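You operate a simulated robot arm through the tools that you are given. There is no shell and no other tool. Be economical: measure what you need, move in short steps, check, and stop when the job is done.

You run a simulated two-armed robot. Do the job below in one go: nothing can be reset, and whatever is moved stays where it is left.

## Task
Lift the rack out of the tank and move cube five to the black tray.
Fine: the rack goes to the tank end of the table, cube four stays in it; shut the tank lid.

The check looks at the end state, three seconds after you hand in, the way a careful person would. Anything else that was tipped, shoved, dropped, spilled or broken makes it a failure. A push-on lid holds only when it is set on centred and level and pressed home; a screw cap is set on level and turned clockwise until tight.

## Robot
Two 7-joint arms with two-finger parallel grippers on one trunk, on a base that drives. Base frame: it is fixed to the floor where the robot stands at the start and does not move with it; the origin is under the middle of the robot, x ahead of it, y to its left, z up. Readings come in cm, degrees, newtons and seconds.
The left shoulder is at the start at [7, 13.4, 120.6], the right one opposite. With the tool pointing down near the work surface each hand reaches from about 10 to 54 cm from the robot's upright axis, wherever it stands, measured 20 degrees to its own side. Places, roughly: tank lid [70, 0, 80]; tank end of the blue table [50, 50, 80]; inside of the black tray [50, 90, 80]. Payload 1.57 kg a hand.
Tool frame (each hand has its own): the origin (TCP) lies between the finger pads and is the grasp point; the fingertips stand 3 cm ahead of it; z points along the fingers, y is the line along which they close. The gripper opens to 8 cm. The fingers are 1.7 cm wide and 1.2 cm thick; the gripper's body (4 by 8.2 cm) begins 8 cm behind the TCP.
Orientation is that of the tool frame in the base frame, as [roll, pitch, yaw] about the fixed x, y, z axes, in that order (R = Rz(yaw) Ry(pitch) Rx(roll)). With the fingers straight down and closing along the base's y, the tool's x points along the base's -x, its y along +y and its z along -z.

## Interface
- The arms move only by the tool play_rows. It takes "left_increments", "right_increments" or both (then of equal length, played together; a hand with none holds still); each is a list of rows, each a list of 7 numbers: the closure in counts, from 0 (fully open) to 255 (shut), then the shift along the base's x, y, z in cm, then the turn, a rotation vector about the base's x, y, z in degrees. In form: [[fingers, x, y, z, ax, ay, az], ...]. A call has 1 to 10 rows; each row shifts and turns the commanded pose from where the row before left it. Rows are played at 5 a second. More than 5 cm and 8.6 degrees between two rows, or a gripper value outside its range, and nothing of the call is played. A pose out of reach is approached as far as the arm can. The call stops where the force on the tool passes 40 N (or 10 N more than at its start, if that is more) or the arm is blocked; 0.2 s more then pass. The fingers move at their own pace (about 15.3 cm/s each) and stop on an object; they squeeze with about 21 N. The grip force told is the motor's: it shows also when the fingers shut on nothing. Time passes only in rows, and 0.2 s behind the last, so rows that do not move let the fingers close. The reply holds the time, the measured pose of the TCP, the force on the tool along the base axes, the opening and the grip force, in the units named above and with some noise.
- Cameras (640 x 400 px; columns grow to the right, rows downward): "scene" is now at [13.68, 1.27, 143.69]; the picture's right is [0.15, -0.99, 0.00], its down [-0.54, -0.08, -0.84] and it looks along [0.83, 0.13, -0.55] (base axes); focal length 214 px, centre (320, 200). "left" rides on the left gripper at [7.2, 0.7, -12.2] in its tool frame; the picture's right is [-0.09, 1.00, 0.00], its down [-0.84, -0.08, -0.54] and it looks along [-0.54, -0.05, 0.84] (tool axes); focal length 238 px, centre (320, 200). "right" rides on the right gripper at [7.2, -0.7, -12.2] in its tool frame; the picture's right is [0.09, 1.00, 0.00], its down [-0.84, 0.08, -0.54] and it looks along [-0.54, 0.05, 0.84] (tool axes); focal length 238 px, centre (320, 200). There is no depth. A picture from a camera that has moved, and an enlarged one, comes with that camera's place and axes in the base frame and with its lens.
- grab_frame(camera): a new picture of that camera. The clock stands still meanwhile.
- move_column(by): slides the trunk up (or, below 0, down) by that many cm; the arms and the scene camera ride with it, the base frame stays. It gives what a move gives, with no picture.
- steer(legs): drives the robot by 1 to 6 legs, each [ahead, left, turn to the left] in cm, cm and degrees, along the robot's own axes; the way and the turn of a leg run together, so that a leg with both is an arc; at most 150 cm and 180 degrees a leg. The arms and the cameras ride along, it lands a little off, and it stops where it bumps. It gives what a move gives.
- aim_head(pan, tilt): turns the head with the scene camera to pan (to the left, within 86 degrees either way) and tilt (down, from -29 to 69), counted from straight ahead of the robot. It gives what a move gives.
- inspect(camera, box): a new picture of the part [left, top, right, bottom] of that camera's present view, enlarged. The clock stands still meanwhile.
- job_done(): hands the job in; it is judged then, once.

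Work in short steps. Places have to be worked out from the pictures, the camera data and where the tool is seen: move nearer, look again, correct. Check each grasp and each placing, and mend what went wrong. You have 120 turns and 108 pictures in all, those below and enlarged ones among them. Open the grippers and draw the arms clear of the work before you hand the job in, unless the task says otherwise; then end with one line.

The tools are called after "Call:" as name(argument=value, ...) on one line, values as JSON. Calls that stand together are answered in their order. play_rows: Moves the arms, as the interface text tells. Its arguments: {"type":"object","properties":{"left_increments":{"type":"array"},"right_increments":{"type":"array"}},"required":[]} The other tools are called the same way: move_column (by) slides the trunk up or down; steer (legs) drives the base; aim_head (pan, tilt) turns the head that bears the scene camera; grab_frame (camera) takes a picture; inspect (camera, box) takes an enlarged picture of a part of a camera's view; job_done () hands the job in.

At the start:

```text
time_s: 0.0
left_position: [39.7, 21.1, 134.18]
left_ee_rot: [-179.9, 0.2, -179.9]
left_contact_force: [-0.3, 0.0, -0.1]
left_opening: 8.01
left_gripper_force: 0.1
right_position: [32.27, -6.9, 137.9]
right_ee_rot: [-180.0, 0.0, 180.0]
right_contact_force: [-0.4, 0.1, 0.5]
right_opening: 8.01
right_gripper_force: 0.1
trunk travel left (down, up): [-77.9, 16.1]
robot x, y, heading: [0.0, -0.25, -0.0]
head pan, tilt: [8.7, 33.2]
```

scene: 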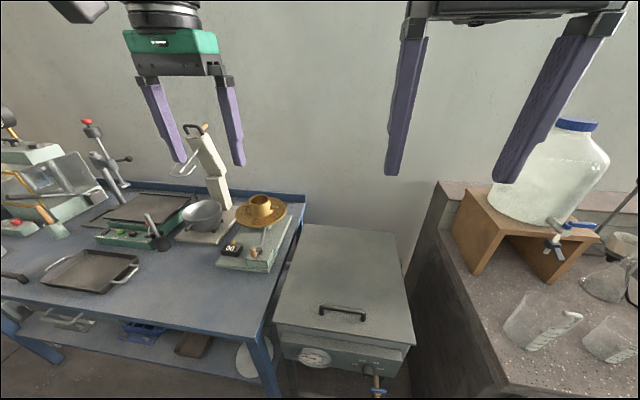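
right: 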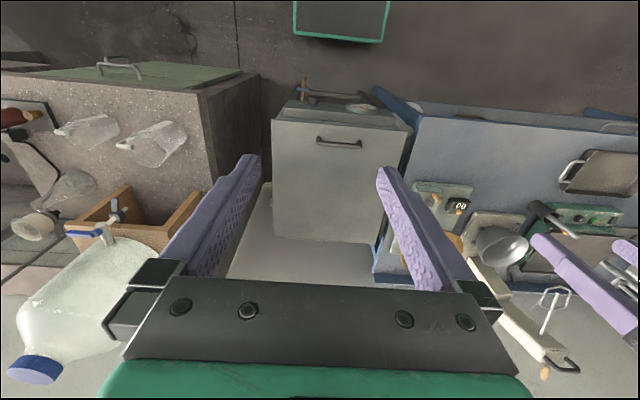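
left: 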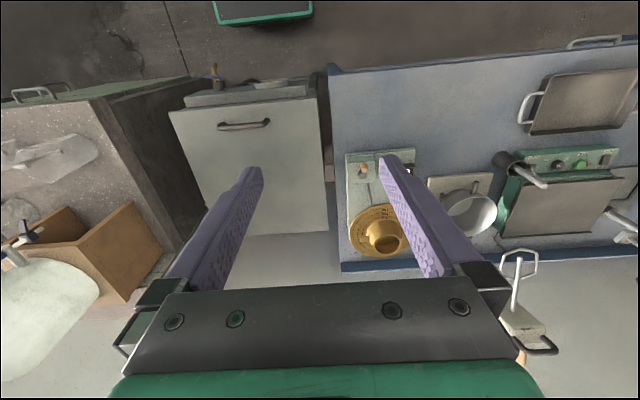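

The tank lid has a handle at its front edge, around (48,0,82). I enlarge the tank and the table to understand the mechanism.

Call:
inspect(camera="scene", box=[240, 200, 440, 400])

Call:
inspect(camera="scene", box=[0, 100, 320, 300])

Call:
inspect(camera="left", box=[150, 50, 450, 270])

```text
2.00 times, centred on (340, 300) of scene
camera zoom: at [13.68, 1.27, 143.69], right [0.15, -0.99, 0.0], down [-0.54, -0.08, -0.84], along [0.83, 0.13, -0.55], focal length 429 px, centre (280, 0)
```

zoom: 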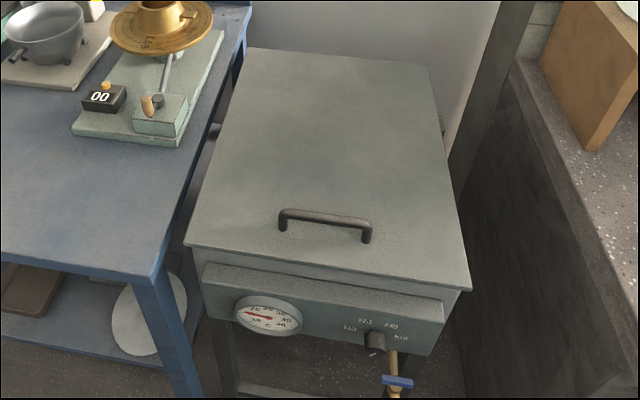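

```text
2.00 times, centred on (160, 200) of scene
camera zoom: at [13.68, 1.27, 143.69], right [0.15, -0.99, 0.0], down [-0.54, -0.08, -0.84], along [0.83, 0.13, -0.55], focal length 429 px, centre (640, 200)
```

zoom: 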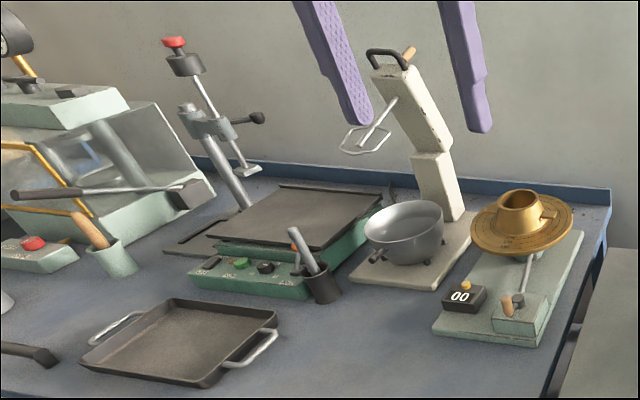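

```text
1.82 times, centred on (300, 160) of left
camera zoom: at [32.44, 21.95, 146.46], right [0.09, 1.0, 0.0], down [0.83, -0.08, 0.55], along [0.54, -0.05, -0.84], focal length 433 px, centre (356, 273)
```

zoom: 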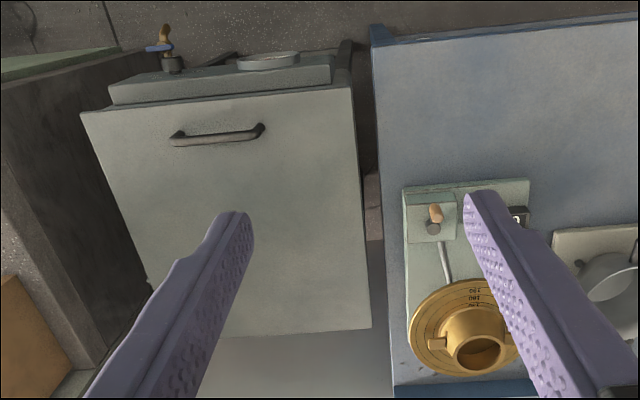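

The two views put the handle bar at about (48, 0.3, 83), running along y, with the lid spanning x 44–89 and y ±20. The table top is at z≈80, with its corner at (38.5, 24). I turn the right hand 90° so it closes along x.

Call:
play_rows(right_increments=[[0, 1.5, 0.7, -4, 0, 0, 8.5], [0, 1.5, 0.7, -4, 0, 0, 8.5], [0, 1.5, 0.7, -4, 0, 0, 8.5], [0, 1.5, 0.7, -4, 0, 0, 8.5], [0, 1.5, 0.7, -4, 0, 0, 8.5], [0, 1.5, 0.7, -4, 0, 0, 8.5], [0, 1.5, 0.7, -4, 0, 0, 8.5], [0, 1.5, 0.7, -4, 0, 0, 8.5], [0, 1.5, 0.7, -3, 0, 0, 8.5], [0, 1.5, 0.7, -3, 0, 0, 8.5]])

```text
time_s: 2.2
left_position: [39.91, 21.21, 134.11]
left_ee_rot: [-179.9, 0.1, -179.9]
left_contact_force: [-0.4, -0.4, -0.2]
left_opening: 8.0
left_gripper_force: 0.1
right_position: [47.5, -0.12, 99.7]
right_ee_rot: [179.8, 0.0, -94.9]
right_contact_force: [0.4, 1.2, 0.1]
right_opening: 8.0
right_gripper_force: 0.2
trunk travel left (down, up): [-77.9, 16.1]
robot x, y, heading: [-0.1, -0.41, -0.1]
head pan, tilt: [8.7, 33.2]
```

The arm reaches well. I finish the turn, shift slightly, and look from the wrist.

Call:
play_rows(right_increments=[[0, 0.6, 0.4, -3, 0, 0, 4.9], [0, 0, 0, -3, 0, 0, 0]])

Call:
grab_frame(camera="right")

Call:
grab_frame(camera="scene")

```text
time_s: 2.8
left_position: [39.66, 21.12, 134.09]
left_ee_rot: [-179.9, 0.3, -180.0]
left_contact_force: [0.4, -0.6, 0.6]
left_opening: 8.02
left_gripper_force: 0.1
right_position: [47.91, 0.52, 93.89]
right_ee_rot: [-180.0, 0.0, -90.0]
right_contact_force: [0.1, -0.9, 0.1]
right_opening: 7.99
right_gripper_force: 0.2
trunk travel left (down, up): [-77.9, 16.1]
robot x, y, heading: [-0.13, -0.18, -0.1]
head pan, tilt: [8.7, 33.2]
```

```text
101 pictures are left
camera right: at [48.5, -6.8, 105.99], right [-1.0, -0.09, 0.0], down [-0.08, 0.84, 0.54], along [-0.05, 0.54, -0.84], focal length 238 px, centre (320, 200)
```

right: 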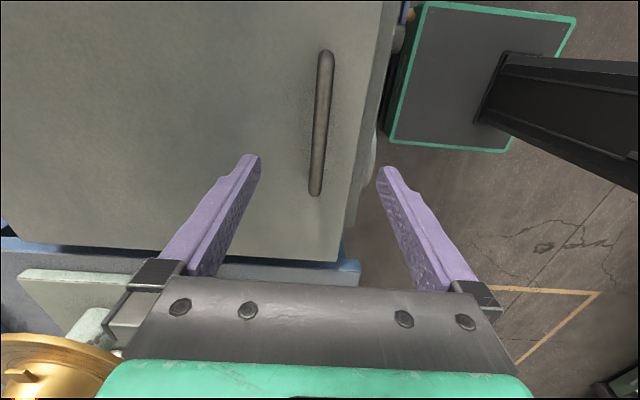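

```text
100 pictures are left
camera scene: at [13.77, 1.28, 143.68], right [0.15, -0.99, 0.0], down [-0.54, -0.08, -0.84], along [0.83, 0.13, -0.55], focal length 214 px, centre (320, 200)
```

scene: 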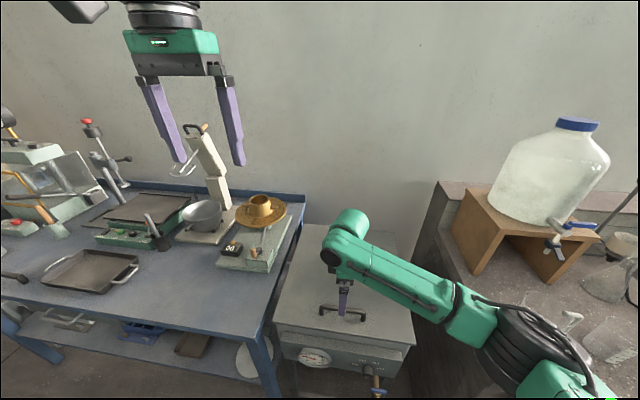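

The bar lies centred between the fingers. I lower to z≈84.4 and close.

Call:
play_rows(right_increments=[[0, 0.1, -0.3, -4, 0, 0, 0], [0, 0, 0, -3.5, 0, 0, 0], [0, 0, 0, -2, 0, 0, 0], [255, 0, 0, 0, 0, 0, 0], [255, 0, 0, 0, 0, 0, 0], [255, 0, 0, 0, 0, 0, 0]])

Call:
grab_frame(camera="right")

```text
time_s: 4.2
left_position: [39.71, 21.15, 134.2]
left_ee_rot: [-179.9, 0.2, -179.9]
left_contact_force: [-0.5, 0.3, -0.4]
left_opening: 8.0
left_gripper_force: 0.1
right_position: [47.87, 0.21, 84.5]
right_ee_rot: [179.9, 0.0, -90.1]
right_contact_force: [-2.1, 0.6, -1.9]
right_opening: 1.35
right_gripper_force: 30.5
trunk travel left (down, up): [-77.9, 16.1]
robot x, y, heading: [0.0, -0.15, -0.0]
head pan, tilt: [8.7, 33.2]
```

```text
99 pictures are left
camera right: at [48.57, -7.04, 96.71], right [-1.0, -0.09, 0.0], down [-0.08, 0.84, 0.54], along [-0.05, 0.54, -0.84], focal length 238 px, centre (320, 200)
```

right: 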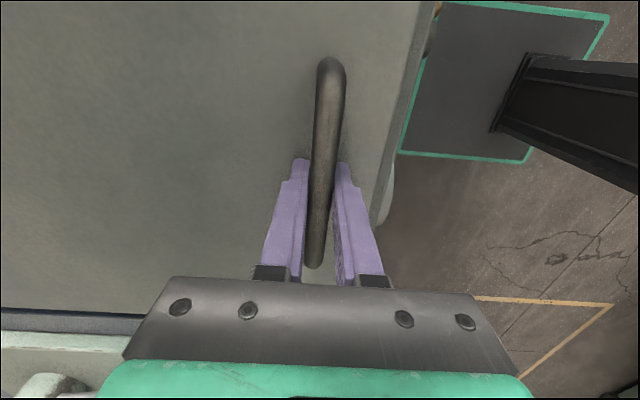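

The grip is solid (1.35 cm opening, 30 N). I test a small lift along the hinge arc.

Call:
play_rows(right_increments=[[255, 0.3, 0, 2.1, 0, 3, 0], [255, 0.4, 0, 2.1, 0, 3, 0], [255, 0.5, 0, 2.1, 0, 3, 0]])

Call:
grab_frame(camera="scene")

```text
time_s: 5.0
left_position: [39.32, 21.21, 134.25]
left_ee_rot: [-179.9, 0.3, -179.9]
left_contact_force: [-0.1, 0.1, 0.1]
left_opening: 8.01
left_gripper_force: 0.0
right_position: [49.06, 0.24, 90.66]
right_ee_rot: [171.0, 0.0, -90.1]
right_contact_force: [-8.8, 2.8, -4.3]
right_opening: 1.36
right_gripper_force: 30.7
trunk travel left (down, up): [-77.9, 16.1]
robot x, y, heading: [-0.06, 0.03, 0.0]
head pan, tilt: [8.7, 33.2]
```

```text
98 pictures are left
camera scene: at [13.47, 1.35, 143.71], right [0.15, -0.99, 0.0], down [-0.54, -0.08, -0.84], along [0.83, 0.13, -0.55], focal length 214 px, centre (320, 200)
```

scene: 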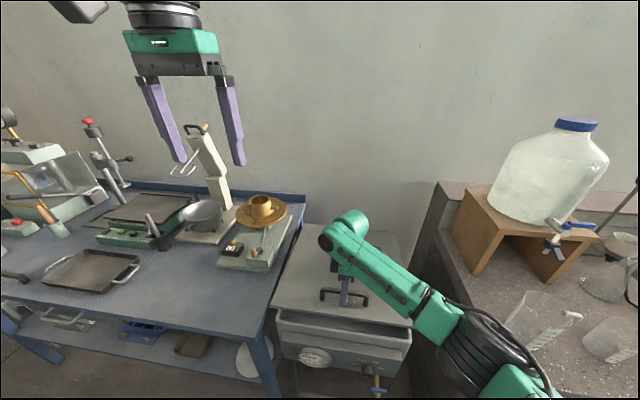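

The lid is hinged at the back and light. I keep following the arc, turning the hand about half as fast so the bar can roll in the grip.

Call:
play_rows(right_increments=[[255, 0.7, 0, 2.8, 0, 3, 0], [255, 1.0, 0, 2.6, 0, 2, 0], [255, 1.25, 0, 2.6, 0, 2, 0], [255, 1.45, 0, 2.5, 0, 2, 0], [255, 1.6, 0, 2.4, 0, 2, 0], [255, 1.75, 0, 2.2, 0, 2, 0]])

Call:
grab_frame(camera="scene")

```text
time_s: 6.1
left_position: [40.89, 21.47, 133.87]
left_ee_rot: [-179.8, -0.1, -179.8]
left_contact_force: [-1.0, -0.6, -0.2]
left_opening: 8.0
left_gripper_force: 0.1
right_position: [52.93, 0.02, 100.21]
right_ee_rot: [163.1, -0.1, -89.6]
right_contact_force: [35.0, 9.9, -20.6]
right_opening: 1.38
right_gripper_force: 30.1
right hand out of reach, approached as far as the arm can: row 4, 5
trunk travel left (down, up): [-77.9, 16.1]
robot x, y, heading: [-0.23, 0.08, 0.4]
head pan, tilt: [8.7, 33.2]
stopped in row 5 (right hand): the force on the tool passed its limit (the readings are from after the stop); the commanded pose is now the measured one
```

```text
97 pictures are left
camera scene: at [14.98, 1.61, 143.52], right [0.15, -0.99, 0.0], down [-0.55, -0.09, -0.83], along [0.82, 0.13, -0.56], focal length 214 px, centre (320, 200)
```

scene: 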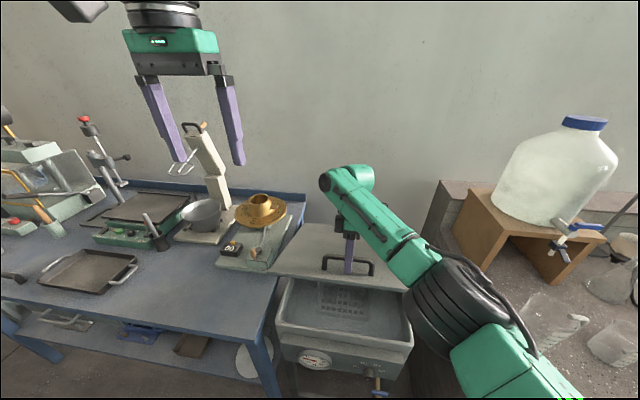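

The arm is at its reach limit at about 22° of lid angle. I lower the lid back, then drive closer and raise the trunk before opening it again.

Call:
play_rows(right_increments=[[255, -1.1, 0, -2.6, 0, -2.8, 0], [255, -1.15, 0, -2.6, 0, -2.8, 0], [255, -1.0, 0, -2.7, 0, -2.8, 0], [255, -0.8, 0, -2.8, 0, -2.8, 0], [255, -0.6, 0, -2.8, 0, -2.8, 0], [255, -0.3, 0, -2.0, 0, -2.8, 0], [255, 0, 0, 0, 0, 0, 0]])

```text
time_s: 7.5
left_position: [40.46, 21.44, 133.94]
left_ee_rot: [-179.8, -0.1, -179.9]
left_contact_force: [-1.6, -1.3, -0.2]
left_opening: 8.02
left_gripper_force: 0.0
right_position: [47.99, 0.01, 85.39]
right_ee_rot: [-179.5, -0.1, -89.6]
right_contact_force: [37.5, 8.6, -10.2]
right_opening: 1.4
right_gripper_force: 31.0
trunk travel left (down, up): [-77.9, 16.1]
robot x, y, heading: [0.18, 0.03, 0.2]
head pan, tilt: [8.7, 33.2]
stopped in row 7 (right hand): the force on the tool passed its limit (the readings are from after the stop); the commanded pose is now the measured one
```

There is sideways strain, with the lid pulling the tool toward +x. I relax x, lower the last bit, then look.

Call:
play_rows(right_increments=[[255, 0.4, 0, -0.3, 0, 0, 0], [255, 0.2, 0, -0.4, 0, 0, 0]])

Call:
grab_frame(camera="scene")

```text
time_s: 8.1
left_position: [40.14, 21.37, 134.06]
left_ee_rot: [-179.8, 0.0, -180.0]
left_contact_force: [-0.2, 0.2, -0.1]
left_opening: 8.03
left_gripper_force: 0.1
right_position: [47.89, -0.02, 84.67]
right_ee_rot: [179.8, -0.1, -89.2]
right_contact_force: [10.3, 7.6, -6.0]
right_opening: 1.39
right_gripper_force: 30.3
trunk travel left (down, up): [-77.9, 16.1]
robot x, y, heading: [0.23, 0.19, 0.3]
head pan, tilt: [8.7, 33.2]
```

```text
96 pictures are left
camera scene: at [14.17, 1.49, 143.65], right [0.15, -0.99, 0.0], down [-0.54, -0.08, -0.83], along [0.82, 0.13, -0.55], focal length 214 px, centre (320, 200)
```

scene: 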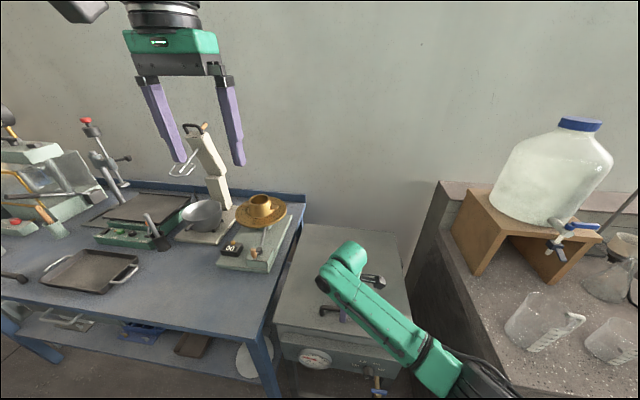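

The lid is down. I release, raise and retract the right hand, then drive ahead 16 cm and raise the trunk.

Call:
play_rows(right_increments=[[0, 0, 0, 0, 0, 0, 0], [0, 0, 0, 0, 0, 0, 0], [0, 0, 0, 4, 0, 0, 0], [0, 0, 0, 4, 0, 0, 0], [0, -4, -1, 2, 0, 0, 0], [0, -4, -1, 0, 0, 0, 0], [0, -4, -1, 0, 0, 0, 0], [0, -3, -1, 0, 0, 0, 0]])

Call:
steer(legs=[[16, 0, 0]])

Call:
move_column(by=12)

Call:
grab_frame(camera="right")

Call:
grab_frame(camera="left")

```text
time_s: 9.9
left_position: [39.58, 21.16, 134.27]
left_ee_rot: [-179.9, 0.3, -179.8]
left_contact_force: [-0.2, 0.0, 0.2]
left_opening: 8.02
left_gripper_force: 0.1
right_position: [32.81, -4.19, 94.89]
right_ee_rot: [179.9, -0.2, -89.4]
right_contact_force: [-0.6, -0.8, 0.1]
right_opening: 8.01
right_gripper_force: 0.0
trunk travel left (down, up): [-77.9, 16.1]
robot x, y, heading: [0.11, -0.12, 0.2]
head pan, tilt: [8.7, 33.2]
```

```text
time_s: 11.3
left_position: [55.28, 21.26, 134.23]
left_ee_rot: [-179.9, 0.4, -180.0]
left_contact_force: [-0.2, -0.2, -0.3]
left_opening: 7.98
left_gripper_force: 0.0
right_position: [48.72, -4.08, 95.14]
right_ee_rot: [-179.8, -0.1, -89.5]
right_contact_force: [-0.2, 0.1, 0.1]
right_opening: 8.02
right_gripper_force: 0.0
trunk travel left (down, up): [-77.9, 16.1]
robot x, y, heading: [16.4, 0.27, -0.1]
head pan, tilt: [8.7, 33.2]
```

```text
time_s: 12.8
left_position: [55.75, 21.15, 146.17]
left_ee_rot: [-179.9, 0.2, -179.9]
left_contact_force: [0.4, -0.6, -0.5]
left_opening: 7.98
left_gripper_force: 0.1
right_position: [48.87, -4.06, 106.95]
right_ee_rot: [179.9, -0.1, -89.5]
right_contact_force: [0.4, 0.0, -0.2]
right_opening: 8.01
right_gripper_force: 0.0
trunk travel left (down, up): [-89.9, 4.1]
robot x, y, heading: [16.22, 0.07, 0.2]
head pan, tilt: [8.7, 33.2]
```

```text
95 pictures are left
camera right: at [49.64, -11.22, 119.24], right [-0.99, -0.1, 0.0], down [-0.09, 0.84, 0.54], along [-0.06, 0.54, -0.84], focal length 238 px, centre (320, 200)
```

right: 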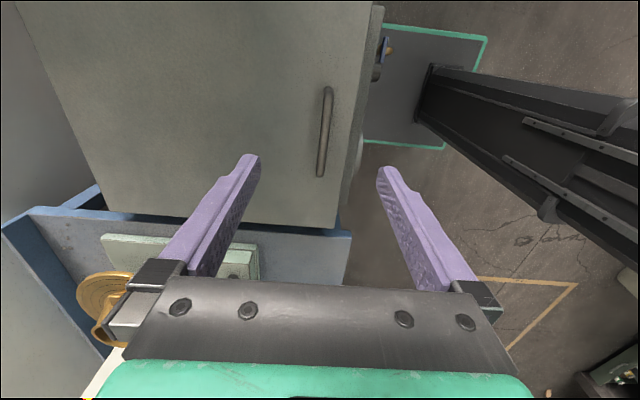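

```text
94 pictures are left
camera left: at [48.54, 21.97, 158.46], right [0.09, 1.0, 0.0], down [0.83, -0.08, 0.55], along [0.54, -0.05, -0.84], focal length 238 px, centre (320, 200)
```

left: 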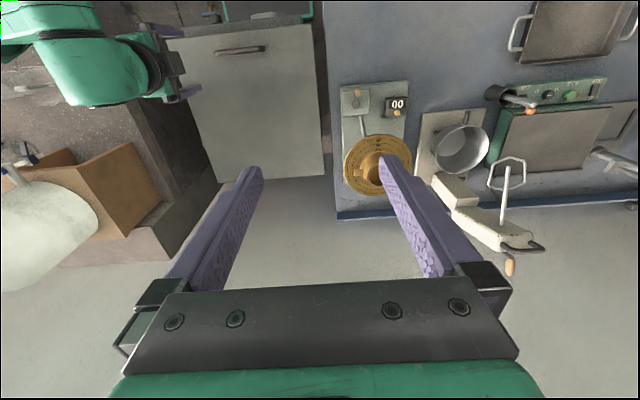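

Handle seen at (47.7, −0.6). I lower the right hand onto it at y≈−2 and grip.

Call:
play_rows(right_increments=[[0, -0.5, 1, -4.5, 0, 0, 0], [0, -0.5, 1, -4.5, 0, 0, 0], [0, 0, 0, -4.5, 0, 0, 0], [0, 0, 0, -4.5, 0, 0, 0], [0, 0, 0, -4.5, 0, 0, 0], [255, 0, 0, 0, 0, 0, 0], [255, 0, 0, 0, 0, 0, 0], [255, 0, 0, 0, 0, 0, 0]])

```text
time_s: 14.6
left_position: [55.66, 21.19, 146.24]
left_ee_rot: [-179.9, 0.2, -180.0]
left_contact_force: [-0.6, -0.7, 0.7]
left_opening: 8.0
left_gripper_force: 0.0
right_position: [47.88, -1.99, 84.52]
right_ee_rot: [179.8, -0.1, -89.4]
right_contact_force: [-7.0, 2.7, -6.3]
right_opening: 1.38
right_gripper_force: 30.5
trunk travel left (down, up): [-89.9, 4.1]
robot x, y, heading: [16.1, -0.16, 0.0]
head pan, tilt: [8.7, 33.2]
```

Gripped. I lift along the arc again, 4° per row.

Call:
play_rows(right_increments=[[255, 0.4, 0, 2.8, 0, 4, 0], [255, 0.65, 0, 2.8, 0, 4, 0], [255, 0.85, 0, 2.8, 0, 4, 0], [255, 1.0, 0, 2.7, 0, 4, 0], [255, 1.2, 0, 2.6, 0, 4, 0], [255, 1.4, 0, 2.5, 0, 4, 0], [255, 0, 0, 0, 0, 0, 0]])

```text
time_s: 16.2
left_position: [55.74, 21.23, 146.31]
left_ee_rot: [-179.8, 0.3, -179.9]
left_contact_force: [0.7, -0.1, -0.1]
left_opening: 7.99
left_gripper_force: 0.1
right_position: [53.35, -1.97, 100.85]
right_ee_rot: [156.0, 0.1, -89.3]
right_contact_force: [-2.8, 2.6, 2.2]
right_opening: 1.41
right_gripper_force: 30.4
trunk travel left (down, up): [-89.9, 4.1]
robot x, y, heading: [15.92, -0.02, -0.1]
head pan, tilt: [8.7, 33.2]
```

Force is almost zero, so the lid seems balanced. I continue to about 48°.

Call:
play_rows(right_increments=[[255, 1.6, 0, 2.4, 0, 4, 0], [255, 1.73, 0, 2.3, 0, 4, 0], [255, 1.88, 0, 2.1, 0, 3, 0], [255, 2.03, 0, 2.1, 0, 3, 0], [255, 2.16, 0, 1.8, 0, 3, 0], [255, 2.3, 0, 1.8, 0, 3, 0], [255, 0, 0, 0, 0, 0, 0]])

Call:
grab_frame(camera="scene")

```text
time_s: 17.8
left_position: [56.38, 21.56, 145.93]
left_ee_rot: [-179.7, 0.1, -179.9]
left_contact_force: [0.6, 1.4, -0.1]
left_opening: 7.99
left_gripper_force: 0.1
right_position: [60.87, -2.06, 110.25]
right_ee_rot: [138.9, 0.2, -89.5]
right_contact_force: [10.9, 8.2, -11.5]
right_opening: 1.37
right_gripper_force: 29.9
right hand out of reach, approached as far as the arm can: row 5, 6
trunk travel left (down, up): [-89.9, 4.1]
robot x, y, heading: [15.79, 0.04, -0.1]
head pan, tilt: [8.7, 33.2]
```

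```text
93 pictures are left
camera scene: at [30.44, 1.69, 155.61], right [0.15, -0.99, 0.0], down [-0.55, -0.08, -0.83], along [0.82, 0.12, -0.55], focal length 214 px, centre (320, 200)
```

scene: 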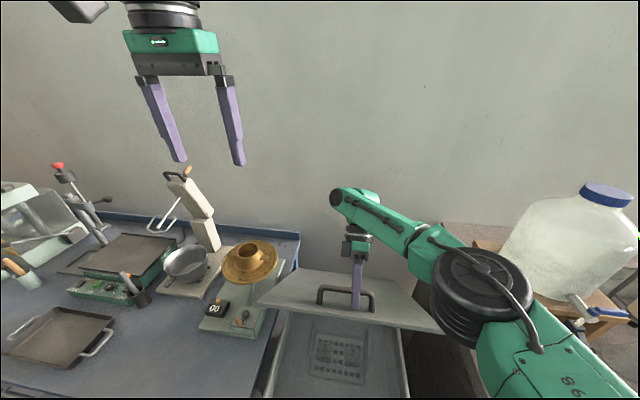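

The lid is open about 41° and the arm is again at its limit. The commanded pose is further on the arc, so I tilt the hand back about the bar, which lets the wrist come nearer the robot and the hand catch up.

Call:
play_rows(right_increments=[[255, 0, 0, 0, 0, -4, 0], [255, 0, 0, 0, 0, -4, 0], [255, 0, 0, 0, 0, -4, 0], [255, 0, 0, 0, 0, -4, 0], [255, 0, 0, 0, 0, -4, 0], [255, 0, 0, 0, 0, 0, 0]])

Call:
grab_frame(camera="scene")

```text
time_s: 19.2
left_position: [56.52, 21.7, 146.05]
left_ee_rot: [-179.7, -0.1, -179.9]
left_contact_force: [0.1, 0.5, -0.2]
left_opening: 8.0
left_gripper_force: 0.0
right_position: [60.95, -2.11, 110.15]
right_ee_rot: [158.9, -0.1, -89.5]
right_contact_force: [12.4, 10.7, -15.5]
right_opening: 1.39
right_gripper_force: 29.9
trunk travel left (down, up): [-89.9, 4.1]
robot x, y, heading: [16.39, 0.1, -0.3]
head pan, tilt: [8.7, 33.2]
```

```text
92 pictures are left
camera scene: at [30.55, 1.76, 155.6], right [0.15, -0.99, 0.0], down [-0.55, -0.09, -0.83], along [0.82, 0.12, -0.55], focal length 214 px, centre (320, 200)
```

scene: 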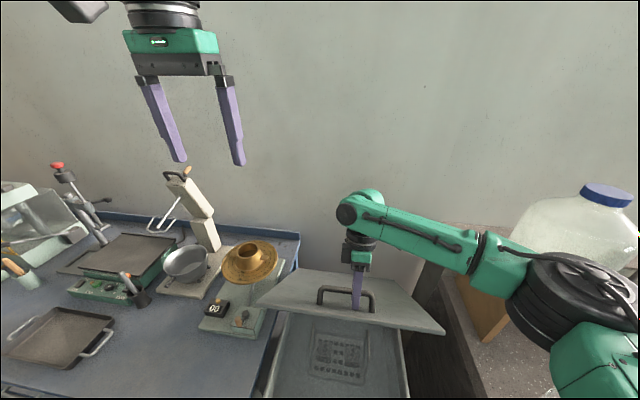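

The tangential load is about 0, so the lid stays by itself; the strain is only radial. I continue along the arc.

Call:
play_rows(right_increments=[[255, 2.4, 0, 1.6, 0, 0, 0], [255, 2.4, 0, 1.6, 0, 0, 0], [255, 2.5, 0, 1.4, 0, 0, 0], [255, 2.5, 0, 1.3, 0, 0, 0], [255, 0, 0, 0, 0, 0, 0]])

Call:
grab_frame(camera="scene")

```text
time_s: 20.4
left_position: [55.97, 21.87, 146.01]
left_ee_rot: [-179.5, 0.1, -180.0]
left_contact_force: [-0.1, -0.2, 0.7]
left_opening: 7.98
left_gripper_force: 0.0
right_position: [67.82, -2.24, 115.39]
right_ee_rot: [159.0, 0.0, -89.3]
right_contact_force: [2.4, 14.6, -8.1]
right_opening: 1.37
right_gripper_force: 30.1
right hand out of reach, approached as far as the arm can: row 4
trunk travel left (down, up): [-89.9, 4.1]
robot x, y, heading: [15.62, -0.06, 0.1]
head pan, tilt: [8.7, 33.2]
```

```text
91 pictures are left
camera scene: at [30.07, 1.96, 155.65], right [0.15, -0.99, 0.0], down [-0.54, -0.09, -0.83], along [0.83, 0.12, -0.55], focal length 214 px, centre (320, 200)
```

scene: 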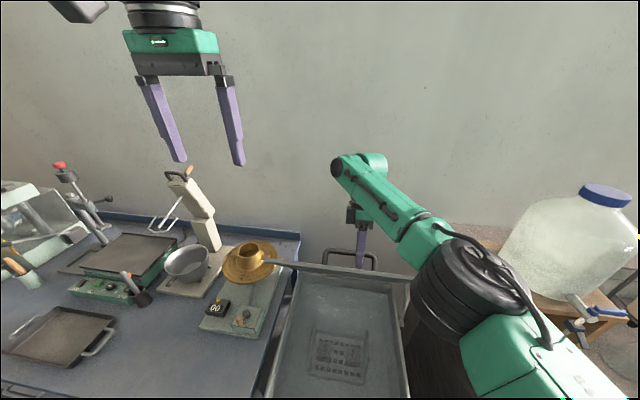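

The lid is at about 53° and holding nearly by itself. I tilt the hand back a little more and advance further.

Call:
play_rows(right_increments=[[255, 0, 0, 0, 0, -6, 0], [255, 0, 0, 0, 0, -6, 0], [255, 0, 0, 0, 0, -6, 0], [255, 2.5, 0, 1.2, 0, -3, 0], [255, 2.6, 0, 1.1, 0, 0, 0], [255, 2.7, 0, 1.0, 0, 0, 0], [255, 0, 0, 0, 0, 0, 0]])

Call:
grab_frame(camera="scene")

```text
time_s: 22.0
left_position: [55.8, 21.61, 146.15]
left_ee_rot: [-179.7, 0.2, -179.9]
left_contact_force: [-0.6, -0.1, 0.5]
left_opening: 8.02
left_gripper_force: 0.0
right_position: [74.65, -2.56, 118.79]
right_ee_rot: [-179.9, -0.2, -89.3]
right_contact_force: [0.3, 9.8, 1.3]
right_opening: 1.36
right_gripper_force: 30.3
right hand out of reach, approached as far as the arm can: row 6
trunk travel left (down, up): [-89.9, 4.1]
robot x, y, heading: [16.32, -0.09, -0.3]
head pan, tilt: [8.7, 33.2]
```

```text
90 pictures are left
camera scene: at [29.77, 1.75, 155.69], right [0.15, -0.99, 0.0], down [-0.54, -0.09, -0.84], along [0.83, 0.12, -0.55], focal length 214 px, centre (320, 200)
```

scene: 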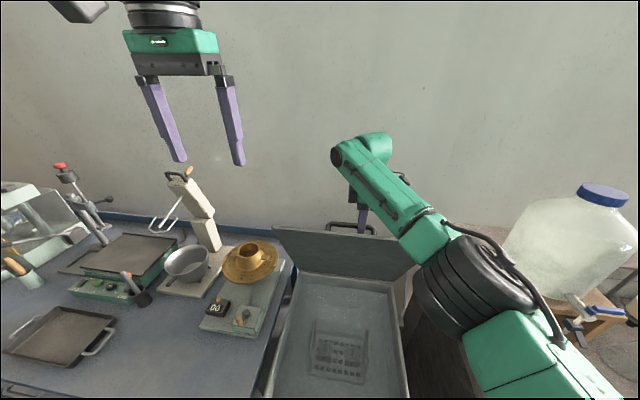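

The lid is at about 65° with essentially no load. I open the fingers slightly, keeping them around the bar as a catch, to test whether the lid stays.

Call:
play_rows(right_increments=[[170, 0, 0, 0, 0, 0, 0], [150, 0, 0, 0, 0, 0, 0], [150, 0, 0, 0, 0, 0, 0], [150, 0, 0, 0, 0, 0, 0]])

Call:
grab_frame(camera="scene")

Call:
grab_frame(camera="right")

```text
time_s: 23.0
left_position: [55.71, 21.09, 146.23]
left_ee_rot: [-179.9, 0.2, -179.9]
left_contact_force: [-0.2, 0.3, -0.7]
left_opening: 8.0
left_gripper_force: 0.0
right_position: [74.68, -3.11, 118.71]
right_ee_rot: [-179.9, -0.2, -89.2]
right_contact_force: [0.6, -0.6, 0.1]
right_opening: 3.29
right_gripper_force: 0.0
trunk travel left (down, up): [-89.9, 4.1]
robot x, y, heading: [16.02, 0.07, -0.1]
head pan, tilt: [8.7, 33.2]
```

```text
89 pictures are left
camera scene: at [29.76, 1.19, 155.69], right [0.15, -0.99, 0.0], down [-0.54, -0.08, -0.84], along [0.83, 0.13, -0.55], focal length 214 px, centre (320, 200)
```

scene: 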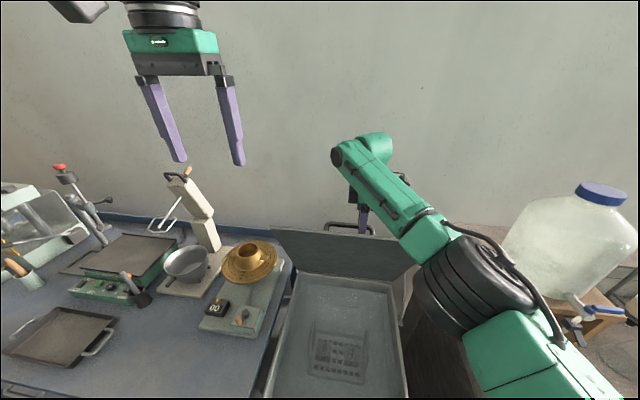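

```text
88 pictures are left
camera right: at [75.34, -10.21, 130.96], right [-0.99, -0.1, 0.0], down [-0.09, 0.84, 0.54], along [-0.05, 0.54, -0.84], focal length 238 px, centre (320, 200)
```

right: 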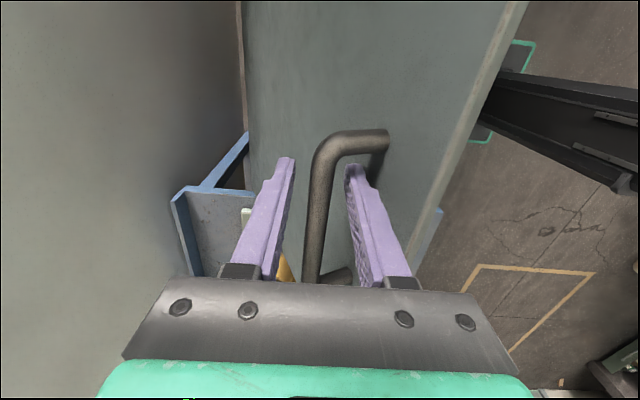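

The lid stays put with the bar free between the fingers. I raise the trunk 4 cm to slip the fingers up off the bar, then lift and retract the right arm.

Call:
move_column(by=4)

Call:
play_rows(right_increments=[[150, 0, 0, 2, 0, 0, 0], [150, -0.5, 0, 2, 0, 0, 0], [150, -1, 0, 2, 0, 0, 0], [150, -2, 0, 2, 0, 0, 0]])

Call:
grab_frame(camera="right")

```text
time_s: 23.9
left_position: [55.66, 21.19, 150.14]
left_ee_rot: [-179.9, 0.2, -179.9]
left_contact_force: [-0.7, 0.2, -0.5]
left_opening: 8.02
left_gripper_force: 0.0
right_position: [74.58, -2.96, 122.69]
right_ee_rot: [-179.9, -0.1, -89.4]
right_contact_force: [0.8, -0.9, -0.6]
right_opening: 3.3
right_gripper_force: 0.1
trunk travel left (down, up): [-93.9, 0.1]
robot x, y, heading: [16.09, 0.21, -0.1]
head pan, tilt: [8.7, 33.2]
```

```text
time_s: 24.9
left_position: [55.62, 21.04, 150.35]
left_ee_rot: [179.9, 0.3, -179.9]
left_contact_force: [-0.2, 0.4, -0.1]
left_opening: 8.02
left_gripper_force: 0.1
right_position: [71.04, -2.91, 130.79]
right_ee_rot: [-179.9, -0.1, -89.4]
right_contact_force: [-0.6, -1.1, 0.5]
right_opening: 3.3
right_gripper_force: 0.0
trunk travel left (down, up): [-93.9, 0.1]
robot x, y, heading: [15.96, 0.09, -0.0]
head pan, tilt: [8.7, 33.2]
```

```text
87 pictures are left
camera right: at [71.85, -10.28, 143.1], right [-0.99, -0.1, 0.0], down [-0.08, 0.84, 0.54], along [-0.05, 0.54, -0.84], focal length 238 px, centre (320, 200)
```

right: 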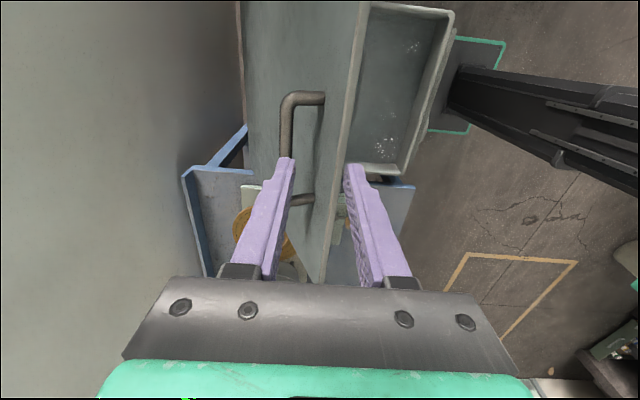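

The fingers are clear above the lid edge. I pull the right arm back and look into the tank with the scene camera.

Call:
play_rows(right_increments=[[150, -4, 0, 0, 0, 0, 0], [150, -4, 0, 0, 0, 0, 0], [150, -4, -2, 0, 0, 0, 0], [0, -4, -2, 0, 0, 0, 0], [0, -4, -3, 0, 0, 0, 0], [0, -4, -3, 0, 0, 0, 0], [0, -4, -3, 0, 0, 0, 0], [0, -3, -3, 0, 0, 0, 0]])

Call:
aim_head(pan=0, tilt=60)

Call:
grab_frame(camera="scene")

```text
time_s: 26.6
left_position: [55.86, 21.06, 150.19]
left_ee_rot: [-179.8, 0.3, -179.9]
left_contact_force: [-0.7, 0.2, -0.4]
left_opening: 7.99
left_gripper_force: 0.0
right_position: [44.53, -15.43, 130.65]
right_ee_rot: [180.0, -0.2, -89.5]
right_contact_force: [0.8, 0.4, 0.5]
right_opening: 8.03
right_gripper_force: 0.1
right hand out of reach, approached as far as the arm can: row 7, 8
trunk travel left (down, up): [-93.9, 0.1]
robot x, y, heading: [16.13, -0.05, -0.0]
head pan, tilt: [8.7, 33.2]
```

```text
time_s: 27.6
left_position: [55.72, 21.23, 150.15]
left_ee_rot: [-179.9, 0.2, -179.9]
left_contact_force: [0.0, -0.5, -0.3]
left_opening: 7.97
left_gripper_force: 0.0
right_position: [44.34, -15.31, 130.68]
right_ee_rot: [-180.0, -0.1, -89.4]
right_contact_force: [-0.3, -0.6, 0.2]
right_opening: 8.01
right_gripper_force: 0.1
trunk travel left (down, up): [-93.9, 0.1]
robot x, y, heading: [15.91, -0.22, -0.2]
head pan, tilt: [0.0, 60.0]
```

```text
86 pictures are left
camera scene: at [27.63, -0.05, 155.99], right [0.0, -1.0, 0.0], down [-0.87, 0.0, -0.5], along [0.5, 0.0, -0.87], focal length 214 px, centre (320, 200)
```

scene: 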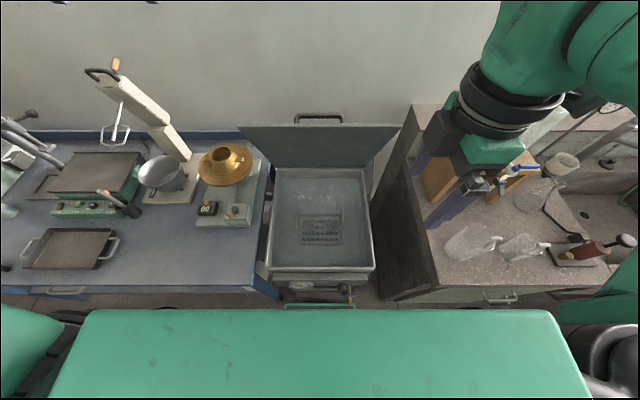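

Call:
inspect(camera="scene", box=[260, 160, 380, 290])

Call:
inspect(camera="scene", box=[0, 140, 270, 300])

```text
3.08 times, centred on (320, 225) of scene
camera zoom: at [27.63, -0.05, 155.99], right [0.0, -1.0, 0.0], down [-0.87, 0.0, -0.5], along [0.5, 0.0, -0.87], focal length 660 px, centre (320, 123)
```

zoom: 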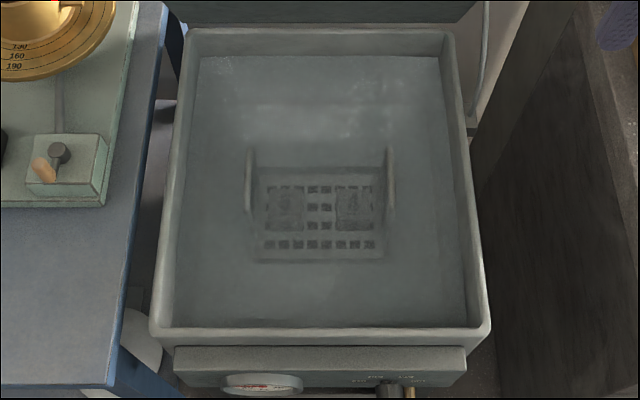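

```text
2.37 times, centred on (135, 220) of scene
camera zoom: at [27.63, -0.05, 155.99], right [0.0, -1.0, 0.0], down [-0.87, 0.0, -0.5], along [0.5, 0.0, -0.87], focal length 508 px, centre (758, 153)
```

zoom: 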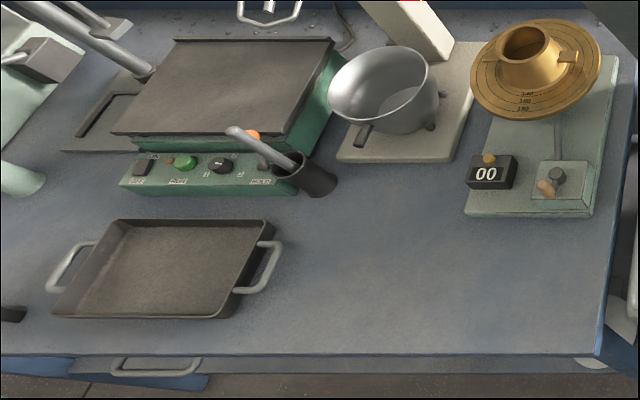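

The rack sits submerged in the murky water, with a handle bar along x on each side at about y=±10 and x≈62–72. I'll lift it with both hands. First I turn the right hand back to close along y.

Call:
play_rows(right_increments=[[0, 0.5, 0, -1, 0, 0, -8.5], [0, 0.5, 0, -1, 0, 0, -8.5], [0, 0.5, 0, -1, 0, 0, -8.5], [0, 0.5, 0, -1, 0, 0, -8.5], [0, 0.5, 0, -1, 0, 0, -8.5], [0, 0.5, 0, -1, 0, 0, -8.5], [0, 0.5, 0, -1, 0, 0, -8.5], [0, 0.5, 0, -1, 0, 0, -8.5], [0, 0.5, 0, -1, 0, 0, -8.5], [0, 0.5, 0, -1, 0, 0, -8.5]], left_increments=[[0, 0, -0.5, -1, 0, 0, 0], [0, 0, -0.5, -1, 0, 0, 0], [0, 0, -0.5, -1, 0, 0, 0], [0, 0, -0.5, -1, 0, 0, 0], [0, 0, -0.5, -1, 0, 0, 0], [0, 0, -0.5, -1, 0, 0, 0], [0, 0, -0.5, -1, 0, 0, 0], [0, 0, -0.5, -1, 0, 0, 0], [0, 0, -0.5, -1, 0, 0, 0], [0, 0, -0.5, -1, 0, 0, 0]])

Call:
move_column(by=-16)

Call:
grab_frame(camera="scene")

Call:
grab_frame(camera="left")

Call:
grab_frame(camera="right")

```text
time_s: 29.8
left_position: [55.93, 16.15, 140.05]
left_ee_rot: [-179.8, 0.3, -179.9]
left_contact_force: [0.1, 0.0, 0.6]
left_opening: 8.0
left_gripper_force: 0.2
right_position: [49.48, -15.36, 120.76]
right_ee_rot: [-179.9, -0.1, -174.6]
right_contact_force: [-0.3, -0.1, -0.4]
right_opening: 8.0
right_gripper_force: 0.1
trunk travel left (down, up): [-93.9, 0.1]
robot x, y, heading: [16.07, 0.13, -0.1]
head pan, tilt: [0.0, 60.0]
```

```text
time_s: 31.6
left_position: [55.81, 16.2, 124.09]
left_ee_rot: [-179.9, 0.2, -179.9]
left_contact_force: [0.4, -0.7, 0.5]
left_opening: 8.0
left_gripper_force: 0.1
right_position: [49.46, -15.32, 104.73]
right_ee_rot: [-179.9, -0.2, -174.5]
right_contact_force: [-0.3, -0.3, 0.5]
right_opening: 7.99
right_gripper_force: 0.1
trunk travel left (down, up): [-77.9, 16.1]
robot x, y, heading: [15.85, 0.19, 0.2]
head pan, tilt: [0.0, 60.0]
```

```text
83 pictures are left
camera scene: at [27.62, -0.06, 139.99], right [0.0, -1.0, 0.0], down [-0.87, 0.0, -0.5], along [0.5, 0.0, -0.87], focal length 214 px, centre (320, 200)
```

scene: 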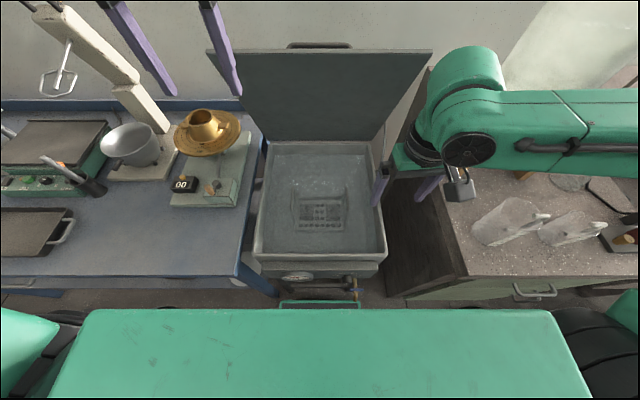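

```text
82 pictures are left
camera left: at [48.55, 16.98, 136.44], right [0.09, 1.0, 0.0], down [0.83, -0.08, 0.55], along [0.54, -0.05, -0.84], focal length 238 px, centre (320, 200)
```

left: 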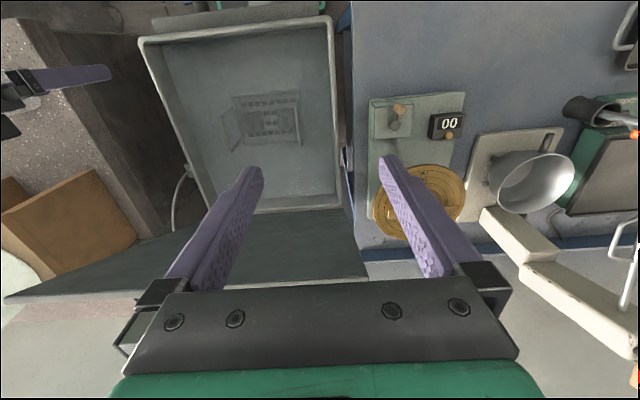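

```text
81 pictures are left
camera right: at [42.32, -16.63, 117.03], right [-0.19, 0.98, 0.0], down [0.83, 0.16, 0.54], along [0.53, 0.1, -0.84], focal length 238 px, centre (320, 200)
```

right: 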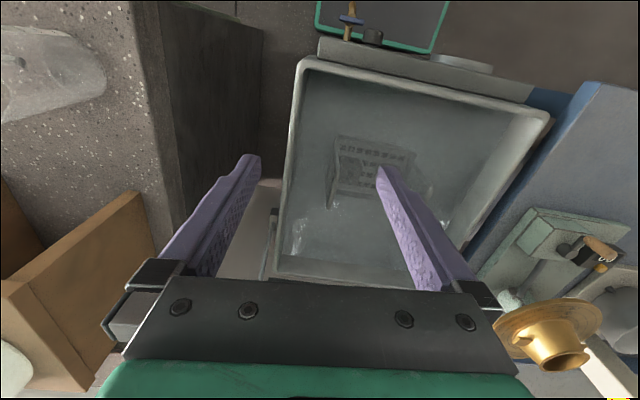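

I enlarge the rack in all three views to triangulate its handles.

Call:
inspect(camera="left", box=[200, 70, 320, 170])

Call:
inspect(camera="right", box=[300, 110, 440, 230])

Call:
inspect(camera="scene", box=[260, 150, 380, 260])

```text
4.00 times, centred on (260, 120) of left
camera zoom: at [48.55, 16.98, 136.44], right [0.09, 1.0, 0.0], down [0.83, -0.08, 0.55], along [0.54, -0.05, -0.84], focal length 953 px, centre (560, 520)
```

zoom: 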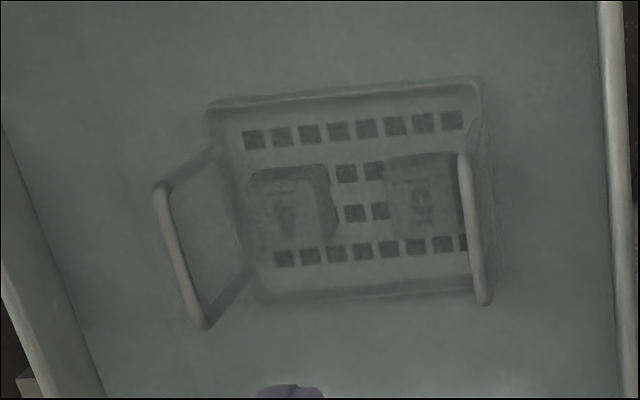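

```text
3.33 times, centred on (370, 170) of right
camera zoom: at [42.32, -16.63, 117.03], right [-0.19, 0.98, 0.0], down [0.83, 0.16, 0.54], along [0.53, 0.1, -0.84], focal length 794 px, centre (153, 300)
```

zoom: 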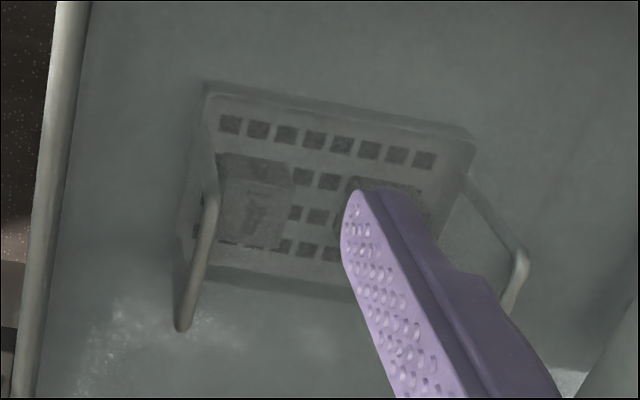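

```text
3.64 times, centred on (320, 205) of scene
camera zoom: at [27.62, -0.06, 139.99], right [0.0, -1.0, 0.0], down [-0.87, 0.0, -0.5], along [0.5, 0.0, -0.87], focal length 780 px, centre (320, 182)
```

zoom: 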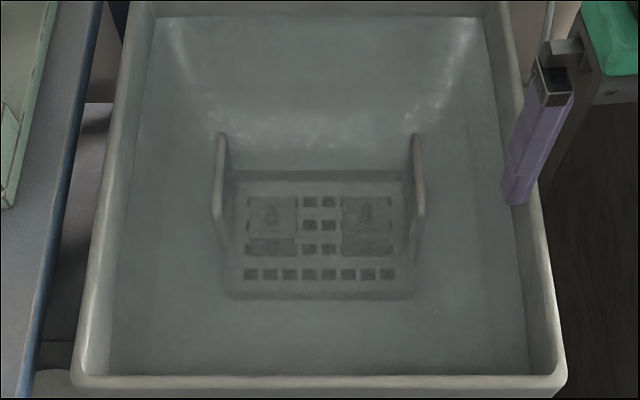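

Handle bars triangulate to x 61.5–71, y=+9.9 and −9.7, z≈74, and the rack is square to the tank. I bring both hands above them.

Call:
play_rows(right_increments=[[0, 2.05, 0.7, -1.85, 0, 0, -0.7], [0, 2.05, 0.7, -1.85, 0, 0, -0.7], [0, 2.05, 0.7, -1.85, 0, 0, -0.7], [0, 2.05, 0.7, -1.85, 0, 0, -0.7], [0, 2.05, 0.7, -1.85, 0, 0, -0.7], [0, 2.05, 0.7, -1.85, 0, 0, -0.7], [0, 2.05, 0.7, -1.85, 0, 0, -0.7], [0, 2.05, 0.7, -1.85, 0, 0, -0.6]], left_increments=[[0, 1.28, -0.79, -4.26, 0, 0, 0], [0, 1.28, -0.79, -4.26, 0, 0, 0], [0, 1.28, -0.79, -4.26, 0, 0, 0], [0, 1.28, -0.79, -4.26, 0, 0, 0], [0, 1.28, -0.79, -4.26, 0, 0, 0], [0, 1.28, -0.79, -4.26, 0, 0, 0], [0, 1.28, -0.79, -4.26, 0, 0, 0], [0, 1.28, -0.79, -4.26, 0, 0, 0]])

Call:
grab_frame(camera="left")

Call:
grab_frame(camera="right")

Call:
grab_frame(camera="scene")

```text
time_s: 33.4
left_position: [62.69, 13.51, 92.25]
left_ee_rot: [-179.9, 0.3, -179.9]
left_contact_force: [0.0, 0.1, -0.1]
left_opening: 8.04
left_gripper_force: 0.1
left hand out of reach, approached as far as the arm can: row 7, 8
right_position: [65.94, -9.68, 89.84]
right_ee_rot: [-180.0, -0.2, -180.0]
right_contact_force: [-0.6, 0.0, 0.3]
right_opening: 8.01
right_gripper_force: 0.2
trunk travel left (down, up): [-77.9, 16.1]
robot x, y, heading: [16.09, 0.03, -0.0]
head pan, tilt: [0.0, 60.0]
```

```text
77 pictures are left
camera left: at [55.49, 14.31, 104.62], right [0.09, 1.0, 0.0], down [0.83, -0.07, 0.55], along [0.54, -0.05, -0.84], focal length 238 px, centre (320, 200)
```

left: 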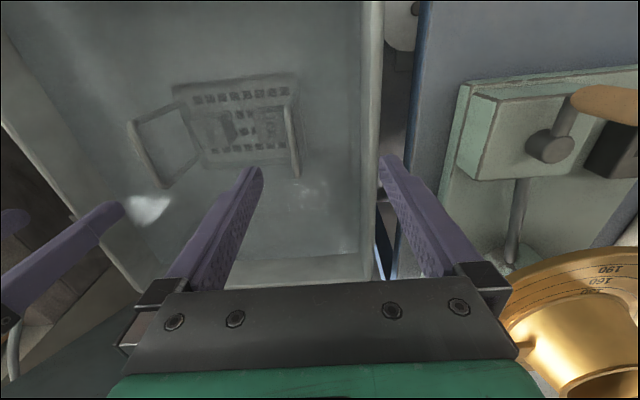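

```text
76 pictures are left
camera right: at [58.77, -10.33, 102.16], right [-0.09, 1.0, 0.0], down [0.84, 0.08, 0.54], along [0.54, 0.05, -0.84], focal length 238 px, centre (320, 200)
```

right: 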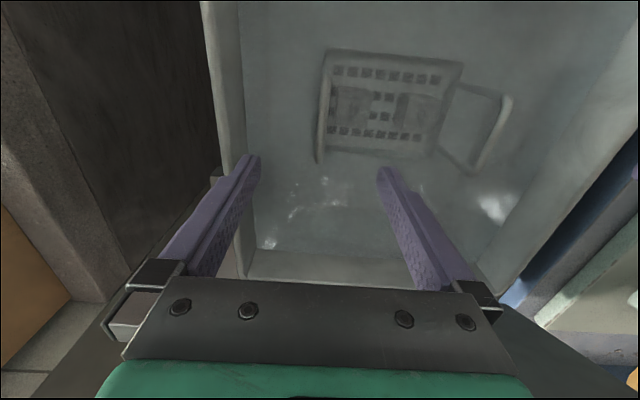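

```text
75 pictures are left
camera scene: at [27.71, 0.06, 139.98], right [0.0, -1.0, 0.0], down [-0.87, 0.0, -0.5], along [0.5, 0.0, -0.87], focal length 214 px, centre (320, 200)
```

scene: 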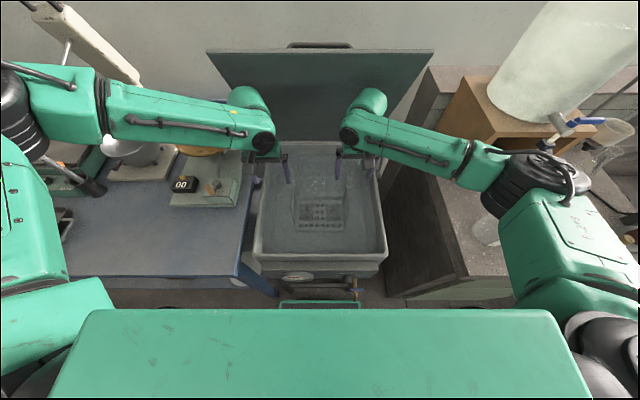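

The right hand is in place. The left arm got stuck in an elbow-out posture, so I back it off and approach at a higher level first.

Call:
play_rows(left_increments=[[0, -3, 0, 3, 0, 0, 0], [0, -3, -1, 3, 0, 0, 0], [0, -2, -1, 3, 0, 0, 0], [0, 0, -1.5, 0, 0, 0, 0], [0, 3, 0, 0, 0, 0, 0], [0, 3, 0, 0, 0, 0, 0], [0, 3, 0, 0, 0, 0, 0], [0, 2.5, 0, 0, 0, 0, 0]])

Call:
grab_frame(camera="scene")

```text
time_s: 35.2
left_position: [64.7, 10.76, 101.82]
left_ee_rot: [-179.8, 0.3, -179.9]
left_contact_force: [0.1, 0.4, -0.3]
left_opening: 8.02
left_gripper_force: 0.0
left hand out of reach, approached as far as the arm can: row 8
right_position: [65.81, -9.75, 90.06]
right_ee_rot: [-179.9, -0.1, 180.0]
right_contact_force: [0.2, 0.6, 0.2]
right_opening: 7.98
right_gripper_force: 0.1
trunk travel left (down, up): [-77.9, 16.1]
robot x, y, heading: [16.11, -0.3, -0.2]
head pan, tilt: [0.0, 60.0]
```

```text
74 pictures are left
camera scene: at [27.6, -0.02, 139.99], right [0.0, -1.0, 0.0], down [-0.87, 0.0, -0.5], along [0.5, 0.0, -0.87], focal length 214 px, centre (320, 200)
```

scene: 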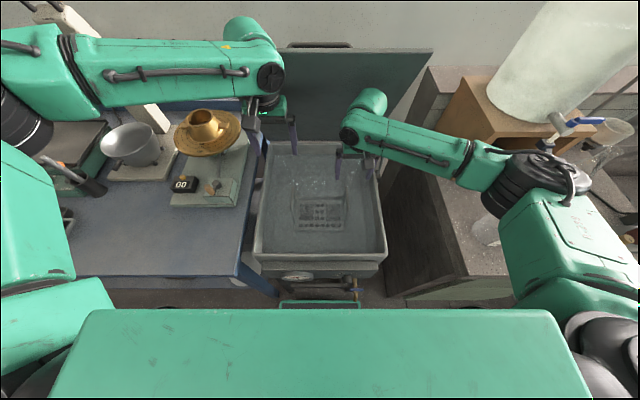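

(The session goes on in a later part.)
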